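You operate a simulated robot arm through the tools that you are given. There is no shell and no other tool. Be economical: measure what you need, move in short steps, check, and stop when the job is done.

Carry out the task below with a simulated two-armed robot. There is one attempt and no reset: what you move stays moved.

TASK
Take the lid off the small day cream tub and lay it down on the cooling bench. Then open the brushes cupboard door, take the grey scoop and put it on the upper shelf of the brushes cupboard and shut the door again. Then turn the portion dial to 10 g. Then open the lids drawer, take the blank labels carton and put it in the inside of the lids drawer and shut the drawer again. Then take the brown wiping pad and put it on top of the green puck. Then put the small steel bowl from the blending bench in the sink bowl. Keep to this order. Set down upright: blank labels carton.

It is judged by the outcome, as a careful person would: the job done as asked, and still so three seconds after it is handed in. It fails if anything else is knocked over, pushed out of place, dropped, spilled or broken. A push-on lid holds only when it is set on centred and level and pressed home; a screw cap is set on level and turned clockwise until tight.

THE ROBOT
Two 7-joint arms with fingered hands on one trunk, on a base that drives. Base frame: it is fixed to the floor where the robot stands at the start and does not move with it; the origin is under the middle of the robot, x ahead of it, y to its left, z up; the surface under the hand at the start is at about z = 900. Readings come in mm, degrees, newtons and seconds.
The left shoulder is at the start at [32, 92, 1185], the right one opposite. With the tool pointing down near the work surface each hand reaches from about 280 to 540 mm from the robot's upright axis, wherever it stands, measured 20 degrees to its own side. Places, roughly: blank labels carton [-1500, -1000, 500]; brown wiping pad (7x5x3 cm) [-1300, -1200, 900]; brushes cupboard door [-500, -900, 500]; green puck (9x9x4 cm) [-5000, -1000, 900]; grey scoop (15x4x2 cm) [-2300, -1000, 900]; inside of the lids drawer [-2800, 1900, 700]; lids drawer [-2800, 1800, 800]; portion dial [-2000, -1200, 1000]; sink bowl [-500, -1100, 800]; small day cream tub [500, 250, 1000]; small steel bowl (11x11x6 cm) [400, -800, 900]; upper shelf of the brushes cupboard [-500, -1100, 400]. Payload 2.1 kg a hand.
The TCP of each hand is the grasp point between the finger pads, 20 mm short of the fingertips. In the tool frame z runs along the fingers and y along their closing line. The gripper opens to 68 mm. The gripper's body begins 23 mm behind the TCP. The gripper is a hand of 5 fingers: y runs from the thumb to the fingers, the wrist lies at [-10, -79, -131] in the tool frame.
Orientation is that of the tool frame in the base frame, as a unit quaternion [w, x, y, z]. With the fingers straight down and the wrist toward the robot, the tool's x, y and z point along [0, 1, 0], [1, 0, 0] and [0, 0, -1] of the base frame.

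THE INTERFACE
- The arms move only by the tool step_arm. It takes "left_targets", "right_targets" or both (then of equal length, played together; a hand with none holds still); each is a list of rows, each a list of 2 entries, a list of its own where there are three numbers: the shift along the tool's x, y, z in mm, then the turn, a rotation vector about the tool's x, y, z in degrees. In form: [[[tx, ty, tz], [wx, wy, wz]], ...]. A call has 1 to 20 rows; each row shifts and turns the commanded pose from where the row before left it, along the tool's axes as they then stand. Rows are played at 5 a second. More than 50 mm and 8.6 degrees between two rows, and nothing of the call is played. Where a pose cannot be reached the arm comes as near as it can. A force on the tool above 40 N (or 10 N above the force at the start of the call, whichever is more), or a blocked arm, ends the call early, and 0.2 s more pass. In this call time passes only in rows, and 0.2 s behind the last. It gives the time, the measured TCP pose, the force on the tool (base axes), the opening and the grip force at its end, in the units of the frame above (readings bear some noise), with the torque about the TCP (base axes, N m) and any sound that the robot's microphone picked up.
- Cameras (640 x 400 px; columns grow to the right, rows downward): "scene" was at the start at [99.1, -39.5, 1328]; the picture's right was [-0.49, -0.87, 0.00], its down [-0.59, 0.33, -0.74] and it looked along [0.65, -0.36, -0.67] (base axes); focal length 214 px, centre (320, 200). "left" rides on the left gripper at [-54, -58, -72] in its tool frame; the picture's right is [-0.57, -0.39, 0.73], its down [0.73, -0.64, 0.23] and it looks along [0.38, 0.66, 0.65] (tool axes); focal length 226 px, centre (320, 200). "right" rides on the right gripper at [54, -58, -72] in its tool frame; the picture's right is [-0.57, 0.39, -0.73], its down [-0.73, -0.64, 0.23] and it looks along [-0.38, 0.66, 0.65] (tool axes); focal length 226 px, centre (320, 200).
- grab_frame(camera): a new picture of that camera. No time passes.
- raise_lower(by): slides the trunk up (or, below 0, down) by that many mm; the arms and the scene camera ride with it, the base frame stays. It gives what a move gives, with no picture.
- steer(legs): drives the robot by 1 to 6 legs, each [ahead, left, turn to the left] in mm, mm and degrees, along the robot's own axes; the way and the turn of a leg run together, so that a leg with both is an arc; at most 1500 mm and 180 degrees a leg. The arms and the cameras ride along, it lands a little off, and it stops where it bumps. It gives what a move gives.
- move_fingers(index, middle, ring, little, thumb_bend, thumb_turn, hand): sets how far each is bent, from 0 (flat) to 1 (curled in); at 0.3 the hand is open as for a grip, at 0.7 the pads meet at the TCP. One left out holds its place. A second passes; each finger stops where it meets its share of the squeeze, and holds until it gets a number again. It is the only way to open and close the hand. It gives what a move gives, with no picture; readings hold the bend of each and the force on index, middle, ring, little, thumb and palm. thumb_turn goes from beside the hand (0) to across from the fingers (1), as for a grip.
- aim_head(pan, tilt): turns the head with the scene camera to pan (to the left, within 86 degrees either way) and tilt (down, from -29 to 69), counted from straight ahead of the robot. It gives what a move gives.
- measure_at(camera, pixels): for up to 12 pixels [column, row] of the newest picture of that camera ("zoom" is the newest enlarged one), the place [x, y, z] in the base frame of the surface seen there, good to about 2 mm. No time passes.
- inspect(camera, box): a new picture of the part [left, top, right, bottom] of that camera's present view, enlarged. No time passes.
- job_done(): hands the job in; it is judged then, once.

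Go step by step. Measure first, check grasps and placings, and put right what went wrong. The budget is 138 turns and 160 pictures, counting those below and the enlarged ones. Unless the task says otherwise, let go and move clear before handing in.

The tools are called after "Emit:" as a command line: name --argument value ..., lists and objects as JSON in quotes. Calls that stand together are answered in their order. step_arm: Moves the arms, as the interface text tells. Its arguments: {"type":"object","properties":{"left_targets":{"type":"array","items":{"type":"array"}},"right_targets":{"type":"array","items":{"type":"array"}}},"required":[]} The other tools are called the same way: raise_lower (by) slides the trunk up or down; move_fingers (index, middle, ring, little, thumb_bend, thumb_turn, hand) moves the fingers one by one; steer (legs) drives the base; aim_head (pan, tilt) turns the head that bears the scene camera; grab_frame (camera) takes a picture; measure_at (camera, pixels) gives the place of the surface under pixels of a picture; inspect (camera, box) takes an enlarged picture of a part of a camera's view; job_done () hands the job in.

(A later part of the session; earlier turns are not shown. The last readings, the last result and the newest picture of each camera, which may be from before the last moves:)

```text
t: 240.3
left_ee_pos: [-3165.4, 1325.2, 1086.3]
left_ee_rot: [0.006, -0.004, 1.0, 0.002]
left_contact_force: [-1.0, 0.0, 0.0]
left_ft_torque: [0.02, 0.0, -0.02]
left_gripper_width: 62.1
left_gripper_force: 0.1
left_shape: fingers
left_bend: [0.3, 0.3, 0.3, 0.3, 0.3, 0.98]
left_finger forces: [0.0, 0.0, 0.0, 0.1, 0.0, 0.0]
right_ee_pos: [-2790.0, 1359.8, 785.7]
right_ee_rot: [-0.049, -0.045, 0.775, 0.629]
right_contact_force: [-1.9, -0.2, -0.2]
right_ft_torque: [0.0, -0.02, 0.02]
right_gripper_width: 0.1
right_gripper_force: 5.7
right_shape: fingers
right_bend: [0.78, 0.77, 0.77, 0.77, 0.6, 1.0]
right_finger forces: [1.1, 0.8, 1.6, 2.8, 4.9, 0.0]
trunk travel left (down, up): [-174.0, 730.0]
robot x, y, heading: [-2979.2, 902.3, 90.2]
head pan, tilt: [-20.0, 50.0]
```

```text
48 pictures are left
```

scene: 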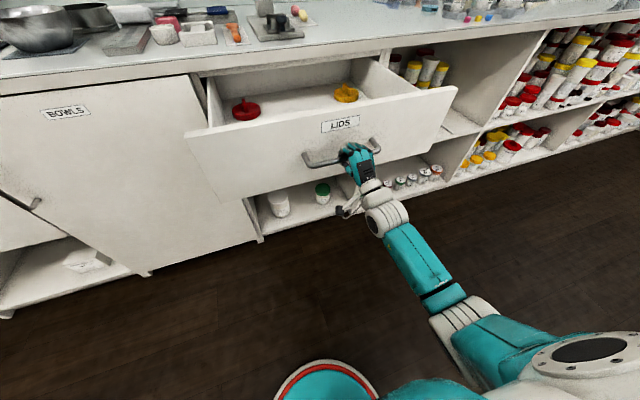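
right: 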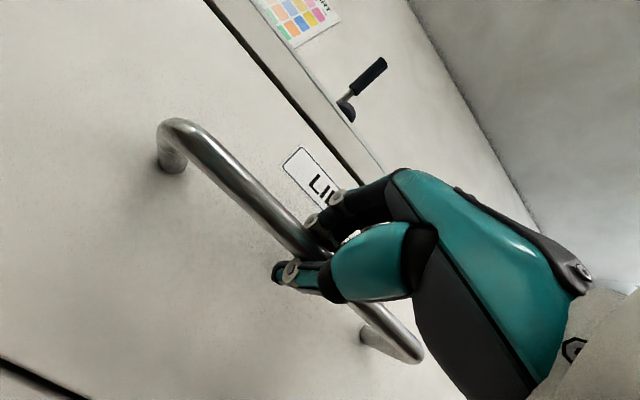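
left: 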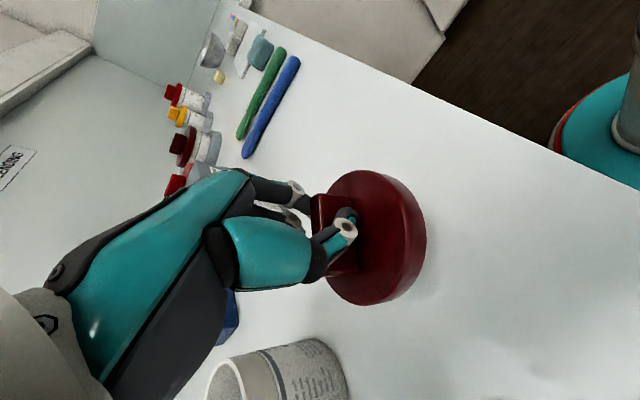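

Drawer is open ~280 mm, with a red and a yellow lid inside. Measure the free area.

Emit:
measure_at --camera "scene" --pixels '[[245, 110], [345, 93], [295, 100], [290, 112], [320, 90], [260, 75], [350, 70], [200, 130], [450, 92], [300, 85]]'

Emit:
move_fingers --hand "right" --index 0.3 --middle 0.3 --ring 0.3 --little 0.3 --thumb_bend 0.3

Emit:
steer --legs '[[-200, 0, 0]]'

```text
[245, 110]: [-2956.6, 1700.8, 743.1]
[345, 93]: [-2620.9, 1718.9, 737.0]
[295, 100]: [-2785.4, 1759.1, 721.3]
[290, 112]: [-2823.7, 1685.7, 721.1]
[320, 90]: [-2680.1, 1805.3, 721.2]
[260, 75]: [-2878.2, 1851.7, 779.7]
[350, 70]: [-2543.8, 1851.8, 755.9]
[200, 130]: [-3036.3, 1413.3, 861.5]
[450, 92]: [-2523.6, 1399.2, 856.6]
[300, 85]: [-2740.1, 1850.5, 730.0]
```

```text
t: 241.3
left_ee_pos: [-3166.1, 1325.9, 1085.6]
left_ee_rot: [0.006, -0.004, 1.0, 0.003]
left_contact_force: [-0.3, 1.3, 0.0]
left_ft_torque: [-0.02, 0.03, 0.0]
left_gripper_width: 62.2
left_gripper_force: 0.1
left_shape: fingers
left_bend: [0.3, 0.3, 0.3, 0.3, 0.3, 0.98]
left_finger forces: [0.0, 0.1, 0.0, 0.1, 0.0, 0.0]
right_ee_pos: [-2788.3, 1360.2, 785.6]
right_ee_rot: [-0.049, -0.045, 0.776, 0.627]
right_contact_force: [1.0, 0.4, 0.7]
right_ft_torque: [-0.02, -0.01, 0.01]
right_gripper_width: 62.0
right_gripper_force: 0.0
right_shape: fingers
right_bend: [0.3, 0.3, 0.3, 0.3, 0.3, 0.98]
right_finger forces: [0.1, 0.0, 0.1, 0.1, 0.1, 0.0]
trunk travel left (down, up): [-174.0, 730.0]
robot x, y, heading: [-2976.2, 900.6, 90.2]
head pan, tilt: [-20.0, 50.0]
```

```text
t: 242.9
left_ee_pos: [-3164.5, 1126.9, 1085.6]
left_ee_rot: [0.005, -0.003, 1.0, 0.004]
left_contact_force: [-0.1, -0.6, 0.1]
left_ft_torque: [0.02, 0.02, 0.01]
left_gripper_width: 62.4
left_gripper_force: 0.1
left_shape: fingers
left_bend: [0.3, 0.3, 0.3, 0.3, 0.3, 0.98]
left_finger forces: [0.0, 0.0, 0.0, 0.1, 0.0, 0.0]
right_ee_pos: [-2787.4, 1158.9, 786.1]
right_ee_rot: [-0.048, -0.044, 0.776, 0.628]
right_contact_force: [0.2, -0.6, 0.3]
right_ft_torque: [-0.01, 0.0, -0.01]
right_gripper_width: 62.2
right_gripper_force: 0.0
right_shape: fingers
right_bend: [0.3, 0.3, 0.3, 0.3, 0.3, 0.98]
right_finger forces: [0.1, 0.1, 0.1, 0.0, 0.1, 0.0]
trunk travel left (down, up): [-174.0, 730.0]
robot x, y, heading: [-2983.0, 702.9, 90.0]
head pan, tilt: [-20.0, 50.0]
```

Drawer floor z 721, free area around [−2790,1540]. Now go to the labels carton under the packing bench.

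Emit:
steer --legs '[[0, 0, 180], [0, 1470, 0], [850, 0, 0]]'

Emit:
aim_head --pan -15 --tilt 35

Emit:
grab_frame --camera "scene"

```text
t: 261.7
left_ee_pos: [-1304.2, -533.0, 1086.1]
left_ee_rot: [0.003, 1.0, 0.01, -0.005]
left_contact_force: [1.0, 0.1, 0.0]
left_ft_torque: [0.0, 0.02, 0.01]
left_gripper_width: 62.2
left_gripper_force: 0.1
left_shape: fingers
left_bend: [0.3, 0.3, 0.3, 0.3, 0.3, 0.98]
left_finger forces: [0.0, 0.0, 0.0, 0.0, 0.1, 0.1]
right_ee_pos: [-1681.8, -572.9, 786.6]
right_ee_rot: [0.627, 0.776, 0.049, 0.053]
right_contact_force: [0.0, 0.7, 0.3]
right_ft_torque: [-0.02, 0.03, 0.0]
right_gripper_width: 62.1
right_gripper_force: 0.1
right_shape: fingers
right_bend: [0.3, 0.3, 0.3, 0.3, 0.3, 0.98]
right_finger forces: [0.0, 0.0, 0.0, 0.1, 0.1, 0.0]
trunk travel left (down, up): [-174.0, 730.0]
robot x, y, heading: [-1497.3, -110.2, -89.2]
head pan, tilt: [-20.0, 50.0]
```

```text
t: 262.5
left_ee_pos: [-1303.1, -533.5, 1085.9]
left_ee_rot: [0.003, 1.0, 0.01, -0.006]
left_contact_force: [1.0, -0.3, 0.7]
left_ft_torque: [-0.01, 0.01, 0.0]
left_gripper_width: 62.2
left_gripper_force: 0.0
left_shape: fingers
left_bend: [0.3, 0.3, 0.3, 0.3, 0.3, 0.98]
left_finger forces: [0.0, 0.1, 0.0, 0.0, 0.0, 0.0]
right_ee_pos: [-1683.4, -572.1, 785.8]
right_ee_rot: [0.628, 0.775, 0.049, 0.053]
right_contact_force: [-0.2, 0.5, 0.1]
right_ft_torque: [0.01, -0.01, 0.04]
right_gripper_width: 62.2
right_gripper_force: 0.0
right_shape: fingers
right_bend: [0.3, 0.3, 0.3, 0.3, 0.3, 0.98]
right_finger forces: [0.0, 0.0, 0.0, 0.0, 0.1, 0.0]
trunk travel left (down, up): [-174.0, 730.0]
robot x, y, heading: [-1494.2, -114.8, -89.4]
head pan, tilt: [-15.0, 35.0]
```

```text
47 pictures are left
```

scene: 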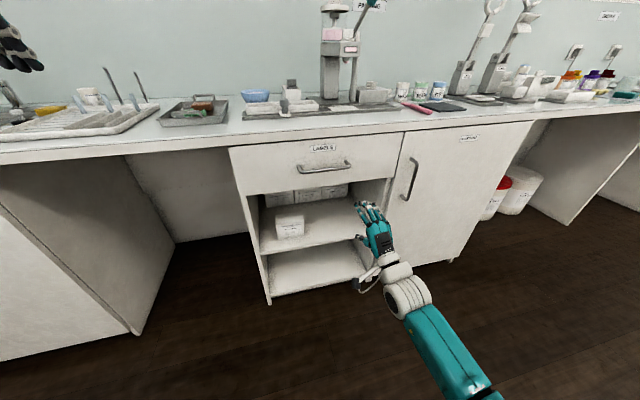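

Emit:
inspect --camera "scene" --box '[240, 170, 368, 250]'

Emit:
measure_at --camera "zoom" --pixels '[[190, 250], [300, 245], [195, 320], [315, 310], [270, 300], [185, 225], [290, 215], [240, 232], [250, 360], [390, 110], [260, 110]]'

```text
5.00 times, centred on (304, 210) of scene
```

zoom: 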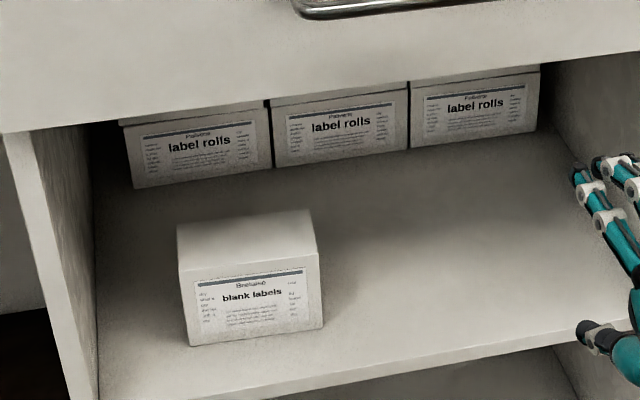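

```text
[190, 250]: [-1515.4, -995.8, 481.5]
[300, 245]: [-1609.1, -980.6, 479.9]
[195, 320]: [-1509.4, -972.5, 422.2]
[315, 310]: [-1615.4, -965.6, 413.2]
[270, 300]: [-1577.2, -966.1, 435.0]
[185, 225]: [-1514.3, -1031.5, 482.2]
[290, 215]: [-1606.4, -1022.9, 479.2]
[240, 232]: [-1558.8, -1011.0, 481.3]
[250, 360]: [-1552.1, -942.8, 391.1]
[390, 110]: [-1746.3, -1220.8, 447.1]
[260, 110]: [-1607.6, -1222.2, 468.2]
```

Emit:
measure_at --camera "zoom" --pixels '[[100, 110], [100, 130], [300, 75], [20, 160], [185, 268], [250, 262], [180, 222], [250, 214], [320, 380], [560, 300], [80, 350]]'

```text
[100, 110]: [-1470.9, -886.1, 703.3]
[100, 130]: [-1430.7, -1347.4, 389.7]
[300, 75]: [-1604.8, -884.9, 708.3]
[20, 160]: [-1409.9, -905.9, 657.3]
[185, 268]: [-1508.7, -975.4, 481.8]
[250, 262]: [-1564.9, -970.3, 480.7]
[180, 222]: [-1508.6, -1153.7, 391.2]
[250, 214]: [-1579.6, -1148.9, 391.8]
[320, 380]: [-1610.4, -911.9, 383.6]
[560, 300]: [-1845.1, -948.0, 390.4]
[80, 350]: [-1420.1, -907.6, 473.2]
```

Shelf z 391, drawer bottom z ≈695, carton 105×65×90 at centre [−1562,−1004], yawed ~5°. I'll grasp it across its 65 mm depth from above. Reorient the hand downward, lower fully, and open wider.

Emit:
step_arm --right_targets '[[[0, 0, 0], [7.8, 0, 0]], [[0, 0, 0], [7.8, 0, 0]], [[0, 0, 0], [7.8, 0, 0]], [[0, 0, 0], [7.8, 0, 0]], [[0, 0, 0], [7.8, 0, 0]], [[0, 0, 0], [7.8, 0, 0]], [[0, 0, 0], [7.8, 0, 0]], [[0, 0, 0], [7.8, 0, 0]], [[0, 0, 0], [7.8, 0, 0]], [[0, 0, 0], [7.8, 0, 0]], [[0, 0, 0], [0, 0, 6.5]], [[0, 0, 0], [0, 0, 6.5]]]'

Emit:
raise_lower --by -170

Emit:
move_fingers --hand "right" --index 0.15 --middle 0.15 --ring 0.15 --little 0.15 --thumb_bend 0.15

Emit:
step_arm --right_targets '[[[0, 0, 30], [0, 0, 0]], [[0, 0, 30], [0, 0, 0]]]'

```text
t: 265.1
left_ee_pos: [-1305.6, -533.0, 1085.8]
left_ee_rot: [0.003, 1.0, 0.01, -0.005]
left_contact_force: [0.4, 0.9, 0.6]
left_ft_torque: [-0.02, -0.01, 0.02]
left_gripper_width: 62.3
left_gripper_force: 0.1
left_shape: fingers
left_bend: [0.3, 0.3, 0.3, 0.3, 0.3, 0.98]
left_finger forces: [0.1, 0.2, 0.0, 0.0, 0.1, 0.1]
right_ee_pos: [-1682.1, -573.1, 786.2]
right_ee_rot: [-0.002, 0.999, -0.042, 0.01]
right_contact_force: [0.3, 0.1, -0.2]
right_ft_torque: [0.02, 0.0, 0.0]
right_gripper_width: 62.0
right_gripper_force: 0.1
right_shape: fingers
right_bend: [0.3, 0.3, 0.3, 0.3, 0.3, 0.98]
right_finger forces: [0.0, 0.0, 0.1, 0.0, 0.0, 0.1]
trunk travel left (down, up): [-174.0, 730.0]
robot x, y, heading: [-1495.5, -113.8, -89.1]
head pan, tilt: [-15.0, 35.0]
```

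```text
t: 267.0
left_ee_pos: [-1305.7, -533.0, 915.6]
left_ee_rot: [0.002, 1.0, 0.011, -0.005]
left_contact_force: [-0.4, 0.4, 0.0]
left_ft_torque: [-0.04, 0.02, 0.0]
left_gripper_width: 62.3
left_gripper_force: 0.0
left_shape: fingers
left_bend: [0.3, 0.3, 0.3, 0.3, 0.3, 0.98]
left_finger forces: [0.1, 0.1, 0.0, 0.1, 0.1, 0.0]
right_ee_pos: [-1683.5, -572.3, 617.6]
right_ee_rot: [-0.001, 0.999, -0.042, 0.01]
right_contact_force: [-0.2, 0.5, -0.1]
right_ft_torque: [-0.01, 0.0, 0.04]
right_gripper_width: 62.2
right_gripper_force: 0.2
right_shape: fingers
right_bend: [0.3, 0.3, 0.3, 0.3, 0.3, 0.98]
right_finger forces: [0.0, 0.0, 0.0, 0.1, 0.0, 0.1]
trunk travel left (down, up): [-4.0, 900.0]
robot x, y, heading: [-1496.9, -111.8, -89.3]
head pan, tilt: [-15.0, 35.0]
```

```text
t: 268.0
left_ee_pos: [-1304.8, -533.6, 914.9]
left_ee_rot: [0.002, 1.0, 0.01, -0.006]
left_contact_force: [-0.6, -0.1, 0.0]
left_ft_torque: [0.01, 0.0, 0.0]
left_gripper_width: 62.4
left_gripper_force: 0.1
left_shape: fingers
left_bend: [0.3, 0.3, 0.3, 0.3, 0.3, 0.98]
left_finger forces: [0.0, 0.1, 0.1, 0.0, 0.0, 0.0]
right_ee_pos: [-1682.2, -571.9, 616.0]
right_ee_rot: [-0.001, 0.999, -0.043, 0.009]
right_contact_force: [0.4, -0.4, 0.2]
right_ft_torque: [-0.01, -0.02, 0.01]
right_gripper_width: 84.1
right_gripper_force: 0.0
right_shape: fingers
right_bend: [0.15, 0.15, 0.15, 0.15, 0.15, 0.97]
right_finger forces: [0.0, 0.0, 0.0, 0.0, 0.0, 0.1]
trunk travel left (down, up): [-4.0, 900.0]
robot x, y, heading: [-1496.7, -111.9, -89.3]
head pan, tilt: [-15.0, 35.0]
```

```text
t: 268.6
left_ee_pos: [-1305.0, -534.1, 916.3]
left_ee_rot: [0.003, 1.0, 0.01, -0.006]
left_contact_force: [-0.6, -0.4, 0.3]
left_ft_torque: [0.02, 0.0, -0.01]
left_gripper_width: 62.4
left_gripper_force: 0.1
left_shape: fingers
left_bend: [0.3, 0.3, 0.3, 0.3, 0.3, 0.98]
left_finger forces: [0.0, 0.1, 0.0, 0.1, 0.0, 0.0]
right_ee_pos: [-1681.4, -571.0, 556.0]
right_ee_rot: [-0.001, 0.999, -0.042, 0.009]
right_contact_force: [0.0, -0.4, -1.1]
right_ft_torque: [-0.01, -0.03, -0.04]
right_gripper_width: 83.9
right_gripper_force: 0.1
right_shape: fingers
right_bend: [0.15, 0.15, 0.15, 0.15, 0.15, 0.97]
right_finger forces: [0.1, 0.1, 0.1, 0.0, 0.0, 0.1]
trunk travel left (down, up): [-4.0, 900.0]
robot x, y, heading: [-1500.6, -110.3, -89.2]
head pan, tilt: [-15.0, 35.0]
```

Hand is level and aligned. To keep the left arm off the bench I'll turn the robot left 24° (counter-yawing the hand), then come in low beside the carton on its free right side and slide the open hand over it.

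Emit:
step_arm --right_targets '[[[0, 0, 30], [0, 0, 8]], [[0, 0, 30], [0, 0, 8]], [[0, 0, 31], [0, 0, 8]]]'

Emit:
steer --legs '[[0, 0, 24.2], [-107, -231, 0], [290, -135, 0]]'

Emit:
aim_head --pan -35 --tilt 40

Emit:
grab_frame --camera "scene"

Emit:
grab_frame --camera "right"

```text
t: 269.4
left_ee_pos: [-1304.2, -533.9, 915.4]
left_ee_rot: [0.003, 1.0, 0.01, -0.005]
left_contact_force: [-0.7, -0.2, -0.3]
left_ft_torque: [-0.01, -0.01, -0.04]
left_gripper_width: 62.4
left_gripper_force: 0.0
left_shape: fingers
left_bend: [0.3, 0.3, 0.3, 0.3, 0.3, 0.98]
left_finger forces: [0.0, 0.0, 0.0, 0.0, 0.1, 0.0]
right_ee_pos: [-1679.3, -570.7, 465.5]
right_ee_rot: [-0.003, 0.968, -0.249, 0.008]
right_contact_force: [-0.4, -0.1, -0.3]
right_ft_torque: [0.04, -0.02, -0.04]
right_gripper_width: 84.1
right_gripper_force: 0.0
right_shape: fingers
right_bend: [0.15, 0.15, 0.15, 0.15, 0.15, 0.97]
right_finger forces: [0.0, 0.0, 0.0, 0.0, 0.0, 0.0]
trunk travel left (down, up): [-4.0, 900.0]
robot x, y, heading: [-1497.1, -112.7, -89.1]
head pan, tilt: [-15.0, 35.0]
```

```text
t: 274.2
left_ee_pos: [-1396.6, -739.5, 915.4]
left_ee_rot: [0.005, 0.975, 0.222, -0.005]
left_contact_force: [-0.8, -0.1, 0.8]
left_ft_torque: [0.03, 0.01, -0.05]
left_gripper_width: 62.6
left_gripper_force: 0.0
left_shape: fingers
left_bend: [0.3, 0.3, 0.3, 0.3, 0.3, 0.98]
left_finger forces: [0.0, 0.0, 0.0, 0.1, 0.0, 0.1]
right_ee_pos: [-1720.0, -929.9, 465.3]
right_ee_rot: [-0.006, 0.999, -0.037, 0.008]
right_contact_force: [-1.0, 0.3, -0.1]
right_ft_torque: [0.0, 0.01, -0.02]
right_gripper_width: 84.0
right_gripper_force: 0.0
right_shape: fingers
right_bend: [0.15, 0.15, 0.15, 0.15, 0.15, 0.97]
right_finger forces: [0.1, 0.0, 0.0, 0.0, 0.0, 0.1]
trunk travel left (down, up): [-4.0, 900.0]
robot x, y, heading: [-1746.2, -435.3, -64.7]
head pan, tilt: [-15.0, 35.0]
```

```text
t: 275.0
left_ee_pos: [-1395.6, -740.1, 914.8]
left_ee_rot: [0.004, 0.975, 0.223, -0.004]
left_contact_force: [-0.6, 0.1, 0.2]
left_ft_torque: [0.01, 0.0, -0.01]
left_gripper_width: 62.2
left_gripper_force: 0.2
left_shape: fingers
left_bend: [0.3, 0.3, 0.3, 0.3, 0.3, 0.98]
left_finger forces: [0.0, 0.1, 0.0, 0.0, 0.1, 0.1]
right_ee_pos: [-1721.4, -929.4, 465.9]
right_ee_rot: [-0.006, 0.999, -0.038, 0.009]
right_contact_force: [0.3, -0.5, 0.1]
right_ft_torque: [-0.02, -0.02, 0.01]
right_gripper_width: 84.3
right_gripper_force: 0.1
right_shape: fingers
right_bend: [0.15, 0.15, 0.15, 0.15, 0.15, 0.97]
right_finger forces: [0.1, 0.1, 0.0, 0.0, 0.1, 0.0]
trunk travel left (down, up): [-4.0, 900.0]
robot x, y, heading: [-1742.8, -438.8, -64.5]
head pan, tilt: [-35.0, 40.0]
```

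```text
45 pictures are left
```

scene: 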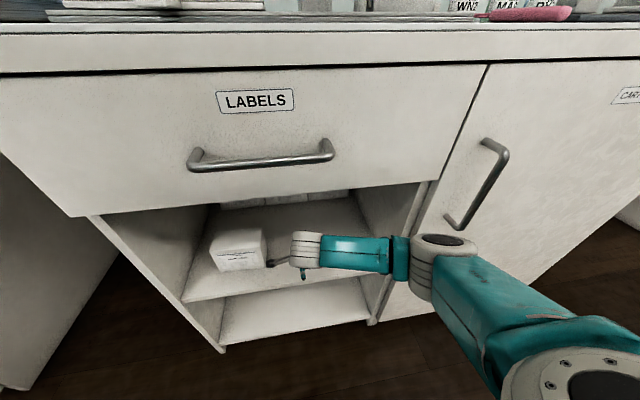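

```text
44 pictures are left
```

right: 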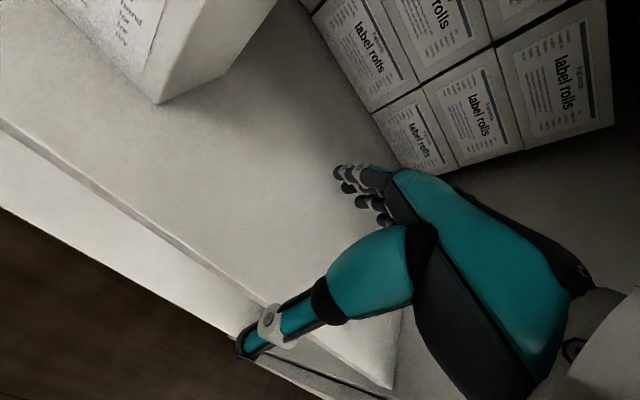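

Measure the carton corners from the right camera.

Emit:
measure_at --camera "right" --pixels '[[157, 100], [215, 72], [170, 60], [225, 50], [140, 85], [265, 12], [190, 20]]'

```text
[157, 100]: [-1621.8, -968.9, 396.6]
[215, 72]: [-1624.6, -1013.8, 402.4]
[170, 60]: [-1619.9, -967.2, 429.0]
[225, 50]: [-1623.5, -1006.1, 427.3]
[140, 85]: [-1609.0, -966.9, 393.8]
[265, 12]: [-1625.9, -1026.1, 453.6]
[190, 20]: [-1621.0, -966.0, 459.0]
```

Carton right face x≈−1622, front y≈−967, centre y≈−1003. Move in to y −990, then slide along +x over the carton in two legs.

Emit:
steer --legs '[[54, -26, 0], [42, 72, 0]]'

Emit:
grab_frame --camera "right"

```text
t: 276.7
left_ee_pos: [-1314.1, -806.1, 915.8]
left_ee_rot: [0.004, 0.975, 0.223, -0.005]
left_contact_force: [0.6, 0.7, -0.4]
left_ft_torque: [0.02, 0.04, 0.06]
left_gripper_width: 62.3
left_gripper_force: 0.0
left_shape: fingers
left_bend: [0.3, 0.3, 0.3, 0.3, 0.3, 0.98]
left_finger forces: [0.0, 0.0, 0.0, 0.1, 0.0, 0.0]
right_ee_pos: [-1638.4, -997.1, 466.1]
right_ee_rot: [-0.006, 0.999, -0.038, 0.008]
right_contact_force: [0.2, -0.3, -0.2]
right_ft_torque: [0.01, 0.0, 0.02]
right_gripper_width: 84.4
right_gripper_force: 0.0
right_shape: fingers
right_bend: [0.15, 0.15, 0.15, 0.15, 0.15, 0.97]
right_finger forces: [0.0, 0.0, 0.0, 0.0, 0.0, 0.0]
trunk travel left (down, up): [-4.0, 900.0]
robot x, y, heading: [-1662.0, -500.8, -64.8]
head pan, tilt: [-35.0, 40.0]
```

```text
43 pictures are left
```

right: 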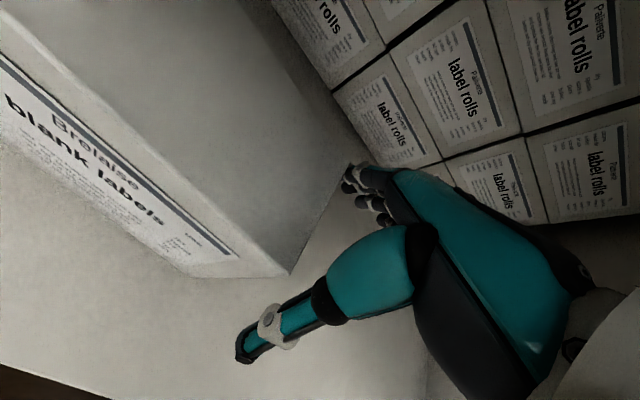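

Emit:
measure_at --camera "right" --pixels '[[240, 255], [330, 165], [320, 150], [355, 180], [352, 170], [245, 345], [270, 320], [285, 268], [150, 200]]'

```text
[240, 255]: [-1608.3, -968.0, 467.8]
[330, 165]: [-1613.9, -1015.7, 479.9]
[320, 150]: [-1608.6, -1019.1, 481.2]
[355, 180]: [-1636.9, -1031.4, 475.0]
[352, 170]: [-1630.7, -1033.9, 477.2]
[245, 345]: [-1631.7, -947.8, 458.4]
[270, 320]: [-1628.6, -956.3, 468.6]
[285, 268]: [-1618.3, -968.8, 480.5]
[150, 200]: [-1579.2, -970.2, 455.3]
```

Fingers are too close to the carton's back edge; open them a bit more and shift 4 mm ahead, then continue the slide.

Emit:
move_fingers --hand "right" --index 0 --middle 0 --ring 0 --little 0

Emit:
steer --legs '[[4, -2, 0], [38, 66, 0]]'

Emit:
grab_frame --camera "right"

```text
t: 277.7
left_ee_pos: [-1314.0, -806.6, 915.3]
left_ee_rot: [0.004, 0.975, 0.223, -0.004]
left_contact_force: [0.4, 0.2, -0.6]
left_ft_torque: [0.0, 0.03, 0.03]
left_gripper_width: 62.3
left_gripper_force: 0.2
left_shape: fingers
left_bend: [0.3, 0.3, 0.3, 0.3, 0.3, 0.98]
left_finger forces: [0.1, 0.1, 0.1, 0.0, 0.1, 0.0]
right_ee_pos: [-1638.5, -996.0, 466.0]
right_ee_rot: [-0.006, 0.999, -0.037, 0.008]
right_contact_force: [0.0, 0.4, -0.7]
right_ft_torque: [-0.01, 0.0, 0.01]
right_gripper_width: 96.3
right_gripper_force: 0.0
right_shape: fingers
right_bend: [0.0, 0.0, 0.0, 0.0, 0.15, 0.97]
right_finger forces: [0.0, 0.0, 0.1, 0.0, 0.1, 0.0]
trunk travel left (down, up): [-4.0, 900.0]
robot x, y, heading: [-1664.1, -505.8, -64.7]
head pan, tilt: [-35.0, 40.0]
```

```text
t: 279.0
left_ee_pos: [-1237.0, -816.5, 915.6]
left_ee_rot: [0.003, 0.975, 0.224, -0.004]
left_contact_force: [0.1, 1.1, 0.4]
left_ft_torque: [0.0, -0.02, -0.04]
left_gripper_width: 62.4
left_gripper_force: 0.0
left_shape: fingers
left_bend: [0.3, 0.3, 0.3, 0.3, 0.3, 0.98]
left_finger forces: [0.1, 0.0, 0.1, 0.0, 0.0, 0.0]
right_ee_pos: [-1559.8, -1006.6, 466.5]
right_ee_rot: [-0.006, 0.999, -0.037, 0.009]
right_contact_force: [0.0, -1.5, 0.6]
right_ft_torque: [0.0, 0.0, 0.0]
right_gripper_width: 96.7
right_gripper_force: 0.2
right_shape: fingers
right_bend: [0.0, 0.0, 0.0, 0.0, 0.15, 0.97]
right_finger forces: [0.0, 0.0, 0.0, 0.0, 0.0, 0.0]
trunk travel left (down, up): [-4.0, 900.0]
robot x, y, heading: [-1585.6, -511.9, -64.6]
head pan, tilt: [-35.0, 40.0]
```

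```text
42 pictures are left
```

right: 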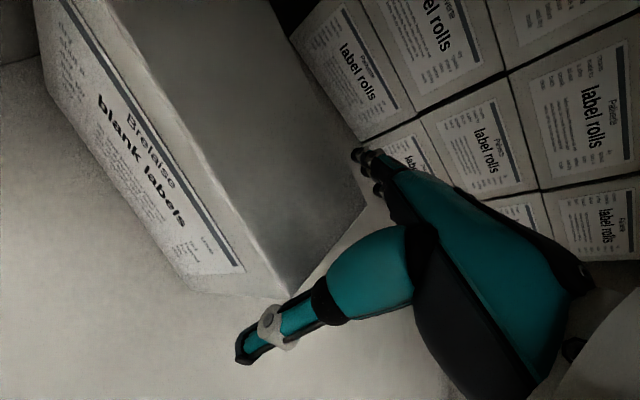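

The thumb base pushed the carton along (still upright). Raise the hand 22 mm so it clears the top, then slide over.

Emit:
step_arm --right_targets '[[[0, 0, -22], [0, 0, 0]]]'

Emit:
steer --legs '[[27, 47, 0]]'

Emit:
grab_frame --camera "right"

```text
t: 279.4
left_ee_pos: [-1236.6, -816.3, 915.2]
left_ee_rot: [0.004, 0.975, 0.223, -0.005]
left_contact_force: [0.6, -0.2, -0.4]
left_ft_torque: [0.0, 0.0, 0.0]
left_gripper_width: 62.0
left_gripper_force: 0.1
left_shape: fingers
left_bend: [0.3, 0.3, 0.3, 0.3, 0.3, 0.98]
left_finger forces: [0.0, 0.1, 0.0, 0.0, 0.0, 0.0]
right_ee_pos: [-1562.0, -1007.4, 488.4]
right_ee_rot: [-0.006, 0.999, -0.038, 0.009]
right_contact_force: [0.0, 0.1, -0.3]
right_ft_torque: [0.03, 0.01, 0.02]
right_gripper_width: 96.7
right_gripper_force: 0.1
right_shape: fingers
right_bend: [0.0, 0.0, 0.0, 0.0, 0.15, 0.97]
right_finger forces: [0.0, 0.0, 0.0, 0.1, 0.1, 0.0]
trunk travel left (down, up): [-4.0, 900.0]
robot x, y, heading: [-1586.3, -514.3, -64.4]
head pan, tilt: [-35.0, 40.0]
```

```text
t: 280.4
left_ee_pos: [-1182.6, -822.2, 915.8]
left_ee_rot: [0.004, 0.974, 0.225, -0.004]
left_contact_force: [0.4, 0.4, 0.2]
left_ft_torque: [0.01, 0.01, 0.02]
left_gripper_width: 62.3
left_gripper_force: 0.1
left_shape: fingers
left_bend: [0.3, 0.3, 0.3, 0.3, 0.3, 0.98]
left_finger forces: [0.0, 0.0, 0.0, 0.0, 0.0, 0.0]
right_ee_pos: [-1508.0, -1010.5, 487.9]
right_ee_rot: [-0.006, 0.999, -0.036, 0.008]
right_contact_force: [-0.4, 0.1, 0.8]
right_ft_torque: [0.0, 0.02, 0.06]
right_gripper_width: 96.6
right_gripper_force: 0.2
right_shape: fingers
right_bend: [0.0, 0.0, 0.0, 0.0, 0.15, 0.97]
right_finger forces: [0.0, 0.1, 0.1, 0.0, 0.0, 0.0]
trunk travel left (down, up): [-4.0, 900.0]
robot x, y, heading: [-1530.6, -513.9, -64.6]
head pan, tilt: [-35.0, 40.0]
```

```text
41 pictures are left
```

right: 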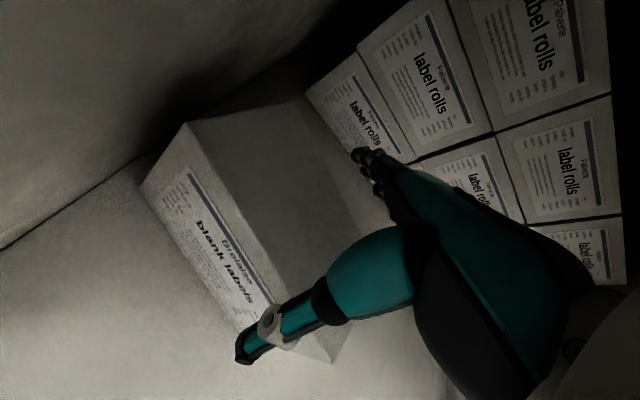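

Now the hand straddles the carton's right portion. Measure.

Emit:
measure_at --camera "right" --pixels '[[192, 130], [265, 275], [340, 340], [290, 100], [345, 200], [245, 345], [360, 165], [200, 220], [330, 355]]'

```text
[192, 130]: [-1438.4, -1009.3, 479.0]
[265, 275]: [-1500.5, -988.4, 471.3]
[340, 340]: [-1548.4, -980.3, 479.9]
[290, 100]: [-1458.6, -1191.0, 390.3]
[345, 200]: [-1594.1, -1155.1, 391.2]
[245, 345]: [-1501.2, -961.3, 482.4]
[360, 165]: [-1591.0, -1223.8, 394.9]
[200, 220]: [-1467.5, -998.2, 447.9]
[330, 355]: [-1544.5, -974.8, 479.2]
```

Carton is yawed ~16°, centre ≈[−1502,−1025]. Shift 15 mm ahead, yaw 11.5°, lower 6 mm, then close.

Emit:
step_arm --right_targets '[[[0, 8, 0], [0, 0, 0]], [[0, 7, 0], [0, 0, 0]], [[0, 0, 0], [0, 0, 6]], [[0, 0, 6], [0, 0, 5.5]]]'

Emit:
move_fingers --hand "right" --index 0.45 --middle 0.45 --ring 0.45 --little 0.45 --thumb_bend 0.45

Emit:
grab_frame --camera "right"

```text
t: 281.4
left_ee_pos: [-1183.0, -820.8, 915.1]
left_ee_rot: [0.003, 0.975, 0.223, -0.005]
left_contact_force: [-0.3, -0.1, 0.2]
left_ft_torque: [-0.01, -0.02, 0.0]
left_gripper_width: 62.3
left_gripper_force: 0.0
left_shape: fingers
left_bend: [0.3, 0.3, 0.3, 0.3, 0.3, 0.98]
left_finger forces: [0.1, 0.0, 0.0, 0.1, 0.0, 0.0]
right_ee_pos: [-1508.4, -1026.6, 482.5]
right_ee_rot: [-0.006, 0.99, -0.138, 0.008]
right_contact_force: [-0.5, 0.6, 2.3]
right_ft_torque: [0.04, -0.02, -0.01]
right_gripper_width: 97.6
right_gripper_force: 0.6
right_shape: fingers
right_bend: [0.0, 0.0, 0.0, 0.0, 0.13, 0.97]
right_finger forces: [0.0, 0.0, 0.0, 0.0, 1.2, 0.0]
trunk travel left (down, up): [-4.0, 900.0]
robot x, y, heading: [-1530.3, -516.3, -64.4]
head pan, tilt: [-35.0, 40.0]
```

```text
t: 282.4
left_ee_pos: [-1181.9, -819.9, 916.6]
left_ee_rot: [0.003, 0.975, 0.224, -0.004]
left_contact_force: [-0.4, -0.1, -0.5]
left_ft_torque: [-0.01, 0.0, -0.03]
left_gripper_width: 62.4
left_gripper_force: 0.1
left_shape: fingers
left_bend: [0.3, 0.3, 0.3, 0.3, 0.3, 0.98]
left_finger forces: [0.0, 0.1, 0.1, 0.1, 0.1, 0.0]
right_ee_pos: [-1508.7, -1026.6, 481.9]
right_ee_rot: [-0.005, 0.99, -0.138, 0.008]
right_contact_force: [-2.1, -5.4, 12.2]
right_ft_torque: [-0.13, 0.14, 0.06]
right_gripper_width: 62.9
right_gripper_force: 13.7
right_shape: fingers
right_bend: [0.31, 0.39, 0.39, 0.41, 0.32, 0.98]
right_finger forces: [7.9, 2.8, 2.4, 3.4, 11.2, 0.0]
trunk travel left (down, up): [-4.0, 900.0]
robot x, y, heading: [-1532.2, -518.6, -64.7]
head pan, tilt: [-35.0, 40.0]
```

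```text
40 pictures are left
```

right: 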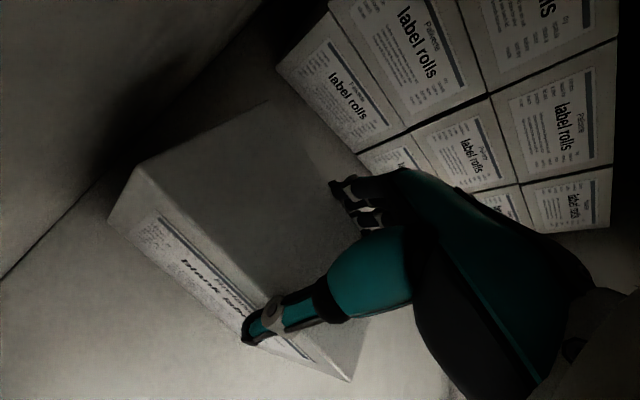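

Gripping with 14 N over all fingers. Squeeze a bit more and lift 12 mm.

Emit:
move_fingers --hand "right" --index 0.55 --middle 0.6 --ring 0.6 --little 0.6 --thumb_bend 0.55

Emit:
step_arm --right_targets '[[[0, 0, -6], [0, 0, 0]], [[0, 0, -7], [0, 0, 0]]]'

Emit:
grab_frame --camera "right"

Emit:
inspect --camera "scene" --box '[150, 160, 420, 340]'

```text
t: 283.4
left_ee_pos: [-1181.8, -820.5, 915.8]
left_ee_rot: [0.004, 0.975, 0.223, -0.004]
left_contact_force: [-0.3, 0.2, 0.3]
left_ft_torque: [-0.01, -0.03, 0.01]
left_gripper_width: 62.5
left_gripper_force: 0.0
left_shape: fingers
left_bend: [0.3, 0.3, 0.3, 0.3, 0.3, 0.98]
left_finger forces: [0.1, 0.0, 0.0, 0.1, 0.0, 0.1]
right_ee_pos: [-1508.7, -1026.5, 481.6]
right_ee_rot: [-0.006, 0.99, -0.137, 0.007]
right_contact_force: [-4.1, -6.3, 14.4]
right_ft_torque: [-0.27, 0.23, 0.08]
right_gripper_width: 61.2
right_gripper_force: 19.3
right_shape: fingers
right_bend: [0.41, 0.48, 0.49, 0.53, 0.1, 0.96]
right_finger forces: [7.3, 5.6, 4.7, 5.2, 15.6, 0.0]
trunk travel left (down, up): [-4.0, 900.0]
robot x, y, heading: [-1528.8, -522.5, -64.5]
head pan, tilt: [-35.0, 40.0]
```

```text
t: 284.0
left_ee_pos: [-1183.2, -821.5, 915.4]
left_ee_rot: [0.004, 0.975, 0.223, -0.004]
left_contact_force: [-0.6, -0.4, -0.2]
left_ft_torque: [0.02, 0.0, -0.01]
left_gripper_width: 62.4
left_gripper_force: 0.1
left_shape: fingers
left_bend: [0.3, 0.3, 0.3, 0.3, 0.3, 0.98]
left_finger forces: [0.0, 0.0, 0.0, 0.1, 0.0, 0.0]
right_ee_pos: [-1509.2, -1026.0, 493.6]
right_ee_rot: [-0.006, 0.991, -0.137, 0.007]
right_contact_force: [-1.3, -0.8, -2.6]
right_ft_torque: [-0.04, -0.01, 0.0]
right_gripper_width: 60.7
right_gripper_force: 16.8
right_shape: fingers
right_bend: [0.44, 0.5, 0.51, 0.54, 0.1, 0.95]
right_finger forces: [5.5, 4.4, 3.7, 4.0, 15.6, 0.0]
trunk travel left (down, up): [-4.0, 900.0]
robot x, y, heading: [-1530.1, -515.9, -64.7]
head pan, tilt: [-35.0, 40.0]
```

```text
39 pictures are left
```

right: 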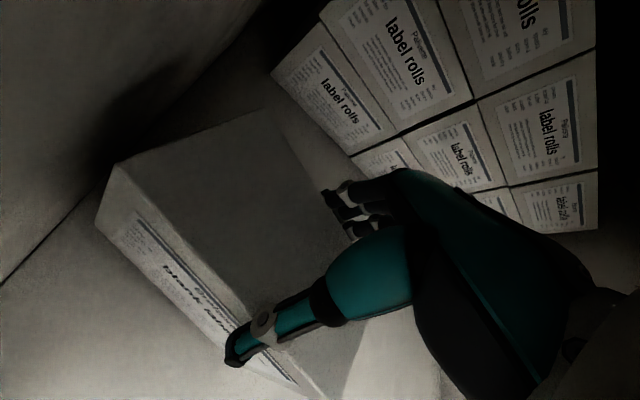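

```text
2.22 times, centred on (285, 250) of scene
```

zoom: 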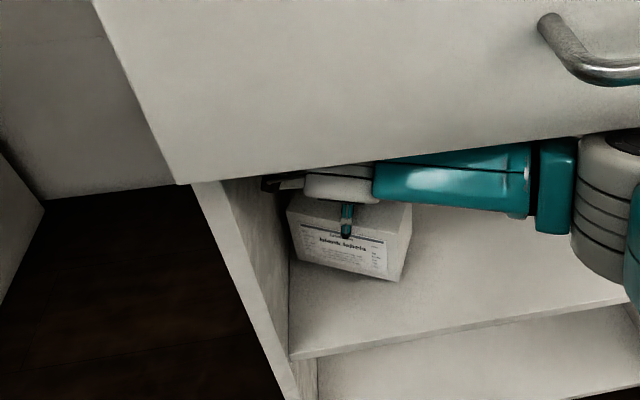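

Carton lifted level (16 N grip). Back out, raise the trunk, and drive to the open drawer.

Emit:
steer --legs '[[-207, 76, 0]]'

Emit:
raise_lower --by 400

Emit:
raise_lower --by 90

Emit:
steer --legs '[[0, 0, 154.6], [1070, 0, 0], [0, 1440, 0]]'

Emit:
aim_head --pan -20 --tilt 40

Emit:
grab_frame --camera "scene"

```text
t: 285.7
left_ee_pos: [-1203.1, -601.2, 916.3]
left_ee_rot: [0.005, 0.975, 0.222, -0.003]
left_contact_force: [0.0, 0.0, 0.2]
left_ft_torque: [0.02, 0.01, 0.0]
left_gripper_width: 62.4
left_gripper_force: 0.2
left_shape: fingers
left_bend: [0.3, 0.3, 0.3, 0.3, 0.3, 0.98]
left_finger forces: [0.1, 0.1, 0.0, 0.1, 0.1, 0.0]
right_ee_pos: [-1529.0, -805.1, 494.4]
right_ee_rot: [-0.006, 0.99, -0.138, 0.008]
right_contact_force: [-0.4, -0.2, -1.9]
right_ft_torque: [-0.01, 0.01, -0.01]
right_gripper_width: 60.9
right_gripper_force: 16.5
right_shape: fingers
right_bend: [0.44, 0.5, 0.51, 0.54, 0.1, 0.95]
right_finger forces: [5.5, 4.5, 3.7, 3.8, 15.6, 0.1]
trunk travel left (down, up): [-4.0, 900.0]
robot x, y, heading: [-1554.7, -291.8, -64.5]
head pan, tilt: [-35.0, 40.0]
```

```text
t: 289.5
left_ee_pos: [-1202.7, -600.7, 1316.0]
left_ee_rot: [0.004, 0.975, 0.222, -0.005]
left_contact_force: [-0.3, 1.1, -0.7]
left_ft_torque: [-0.02, -0.02, -0.03]
left_gripper_width: 62.1
left_gripper_force: 0.1
left_shape: fingers
left_bend: [0.3, 0.3, 0.3, 0.3, 0.3, 0.98]
left_finger forces: [0.0, 0.0, 0.0, 0.0, 0.0, 0.1]
right_ee_pos: [-1528.8, -806.5, 893.9]
right_ee_rot: [-0.006, 0.991, -0.137, 0.009]
right_contact_force: [0.6, -0.2, -2.4]
right_ft_torque: [-0.02, -0.01, 0.01]
right_gripper_width: 60.4
right_gripper_force: 16.1
right_shape: fingers
right_bend: [0.44, 0.51, 0.51, 0.54, 0.1, 0.95]
right_finger forces: [5.1, 4.4, 3.6, 3.7, 14.8, 0.1]
trunk travel left (down, up): [-404.0, 500.0]
robot x, y, heading: [-1551.7, -297.8, -64.6]
head pan, tilt: [-35.0, 40.0]
```

```text
t: 290.8
left_ee_pos: [-1204.9, -596.3, 1408.4]
left_ee_rot: [0.009, 0.975, 0.222, -0.004]
left_contact_force: [-0.3, -0.2, -0.6]
left_ft_torque: [-0.03, -0.01, -0.02]
left_gripper_width: 62.2
left_gripper_force: 0.0
left_shape: fingers
left_bend: [0.3, 0.3, 0.3, 0.3, 0.3, 0.98]
left_finger forces: [0.0, 0.0, 0.0, 0.1, 0.0, 0.0]
right_ee_pos: [-1528.9, -805.2, 985.5]
right_ee_rot: [-0.006, 0.99, -0.137, 0.007]
right_contact_force: [0.5, -0.7, -1.8]
right_ft_torque: [-0.03, 0.01, 0.0]
right_gripper_width: 60.2
right_gripper_force: 15.6
right_shape: fingers
right_bend: [0.44, 0.51, 0.51, 0.54, 0.1, 0.95]
right_finger forces: [5.1, 4.4, 3.7, 3.6, 14.6, 0.1]
trunk travel left (down, up): [-494.0, 410.0]
robot x, y, heading: [-1549.6, -295.9, -64.6]
head pan, tilt: [-35.0, 40.0]
```

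```text
t: 309.3
left_ee_pos: [-3143.8, 1226.5, 1408.0]
left_ee_rot: [0.007, 0.008, 1.0, 0.007]
left_contact_force: [0.2, -0.2, -0.6]
left_ft_torque: [-0.01, -0.02, -0.01]
left_gripper_width: 62.6
left_gripper_force: 0.0
left_shape: fingers
left_bend: [0.3, 0.3, 0.3, 0.3, 0.3, 0.98]
left_finger forces: [0.0, 0.0, 0.1, 0.1, 0.0, 0.1]
right_ee_pos: [-2759.4, 1268.1, 984.0]
right_ee_rot: [-0.009, 0.362, 0.932, -0.004]
right_contact_force: [-0.6, -0.4, -2.4]
right_ft_torque: [-0.02, -0.01, 0.05]
right_gripper_width: 60.0
right_gripper_force: 14.7
right_shape: fingers
right_bend: [0.45, 0.51, 0.52, 0.55, 0.1, 0.95]
right_finger forces: [4.8, 4.3, 3.4, 3.2, 13.7, 0.0]
trunk travel left (down, up): [-494.0, 410.0]
robot x, y, heading: [-2963.6, 800.8, 88.7]
head pan, tilt: [-35.0, 40.0]
```

```text
t: 310.1
left_ee_pos: [-3142.6, 1227.1, 1409.6]
left_ee_rot: [0.006, 0.008, 1.0, 0.008]
left_contact_force: [0.2, -0.3, -0.7]
left_ft_torque: [0.01, 0.04, -0.01]
left_gripper_width: 62.3
left_gripper_force: 0.1
left_shape: fingers
left_bend: [0.3, 0.3, 0.3, 0.3, 0.3, 0.98]
left_finger forces: [0.0, 0.0, 0.0, 0.0, 0.0, 0.0]
right_ee_pos: [-2759.1, 1268.1, 984.0]
right_ee_rot: [-0.009, 0.362, 0.932, -0.005]
right_contact_force: [0.1, -0.2, -1.8]
right_ft_torque: [0.07, -0.04, 0.0]
right_gripper_width: 60.2
right_gripper_force: 14.3
right_shape: fingers
right_bend: [0.45, 0.51, 0.52, 0.55, 0.1, 0.95]
right_finger forces: [4.7, 4.2, 3.4, 3.3, 13.7, 0.0]
trunk travel left (down, up): [-494.0, 410.0]
robot x, y, heading: [-2968.5, 799.8, 88.7]
head pan, tilt: [-20.0, 40.0]
```

```text
37 pictures are left
```

scene: 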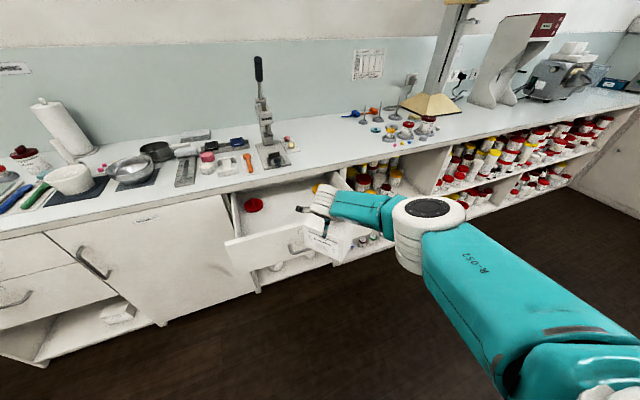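

Carton still held. Advance over the drawer and lower most of the way.

Emit:
steer --legs '[[262, 32, 0]]'

Emit:
raise_lower --by -152

Emit:
aim_head --pan -22 --tilt 55

Emit:
inspect --camera "scene" --box '[180, 80, 460, 260]'

Emit:
grab_frame --camera "right"

```text
t: 312.0
left_ee_pos: [-3168.8, 1489.9, 1409.1]
left_ee_rot: [0.006, 0.009, 1.0, 0.007]
left_contact_force: [0.5, -0.3, -0.3]
left_ft_torque: [-0.03, -0.02, 0.0]
left_gripper_width: 62.1
left_gripper_force: 0.1
left_shape: fingers
left_bend: [0.3, 0.3, 0.3, 0.3, 0.3, 0.98]
left_finger forces: [0.0, 0.1, 0.0, 0.1, 0.0, 0.0]
right_ee_pos: [-2786.9, 1532.3, 985.0]
right_ee_rot: [-0.009, 0.361, 0.933, -0.006]
right_contact_force: [0.3, 0.4, -2.0]
right_ft_torque: [0.02, -0.01, 0.03]
right_gripper_width: 59.9
right_gripper_force: 14.9
right_shape: fingers
right_bend: [0.45, 0.51, 0.52, 0.55, 0.1, 0.95]
right_finger forces: [4.7, 4.2, 3.4, 3.3, 13.7, 0.1]
trunk travel left (down, up): [-494.0, 410.0]
robot x, y, heading: [-2992.8, 1068.0, 88.7]
head pan, tilt: [-20.0, 40.0]
```

```text
t: 313.7
left_ee_pos: [-3168.7, 1488.9, 1258.2]
left_ee_rot: [0.006, 0.009, 1.0, 0.008]
left_contact_force: [0.3, -0.6, -0.2]
left_ft_torque: [-0.01, -0.05, -0.02]
left_gripper_width: 62.4
left_gripper_force: 0.0
left_shape: fingers
left_bend: [0.3, 0.3, 0.3, 0.3, 0.3, 0.98]
left_finger forces: [0.1, 0.0, 0.1, 0.0, 0.0, 0.0]
right_ee_pos: [-2785.6, 1532.9, 833.7]
right_ee_rot: [-0.009, 0.362, 0.932, -0.003]
right_contact_force: [0.3, 0.2, -2.1]
right_ft_torque: [-0.01, -0.01, -0.03]
right_gripper_width: 59.6
right_gripper_force: 14.3
right_shape: fingers
right_bend: [0.45, 0.51, 0.52, 0.55, 0.1, 0.95]
right_finger forces: [4.6, 4.1, 3.4, 3.3, 13.4, 0.1]
trunk travel left (down, up): [-342.0, 562.0]
robot x, y, heading: [-2993.8, 1066.1, 88.8]
head pan, tilt: [-20.0, 40.0]
```

```text
t: 314.5
left_ee_pos: [-3169.2, 1489.7, 1256.8]
left_ee_rot: [0.006, 0.008, 1.0, 0.008]
left_contact_force: [0.0, 0.1, 0.1]
left_ft_torque: [-0.02, 0.0, -0.02]
left_gripper_width: 62.4
left_gripper_force: 0.0
left_shape: fingers
left_bend: [0.3, 0.3, 0.3, 0.3, 0.3, 0.98]
left_finger forces: [0.1, 0.0, 0.0, 0.1, 0.0, 0.0]
right_ee_pos: [-2786.1, 1531.8, 832.6]
right_ee_rot: [-0.009, 0.361, 0.932, -0.005]
right_contact_force: [0.5, 0.0, -1.8]
right_ft_torque: [-0.01, -0.04, -0.03]
right_gripper_width: 59.8
right_gripper_force: 14.5
right_shape: fingers
right_bend: [0.45, 0.51, 0.52, 0.55, 0.1, 0.95]
right_finger forces: [4.6, 4.1, 3.4, 3.3, 13.6, 0.0]
trunk travel left (down, up): [-342.0, 562.0]
robot x, y, heading: [-2994.3, 1066.1, 88.8]
head pan, tilt: [-22.0, 55.0]
```

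```text
2.22 times, centred on (320, 170) of scene
```

zoom: 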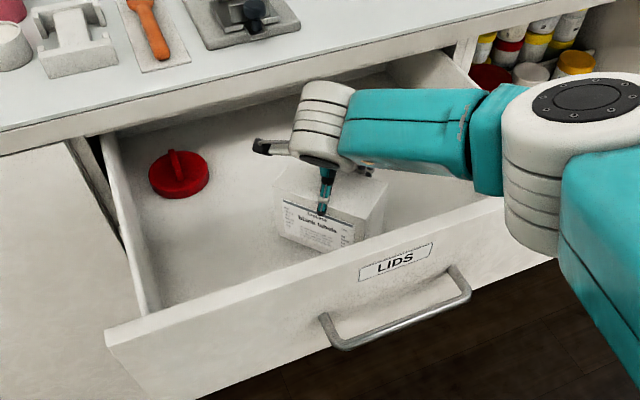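

```text
35 pictures are left
```

right: 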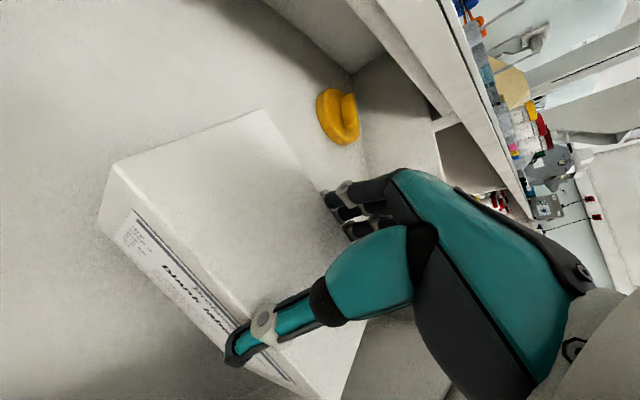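

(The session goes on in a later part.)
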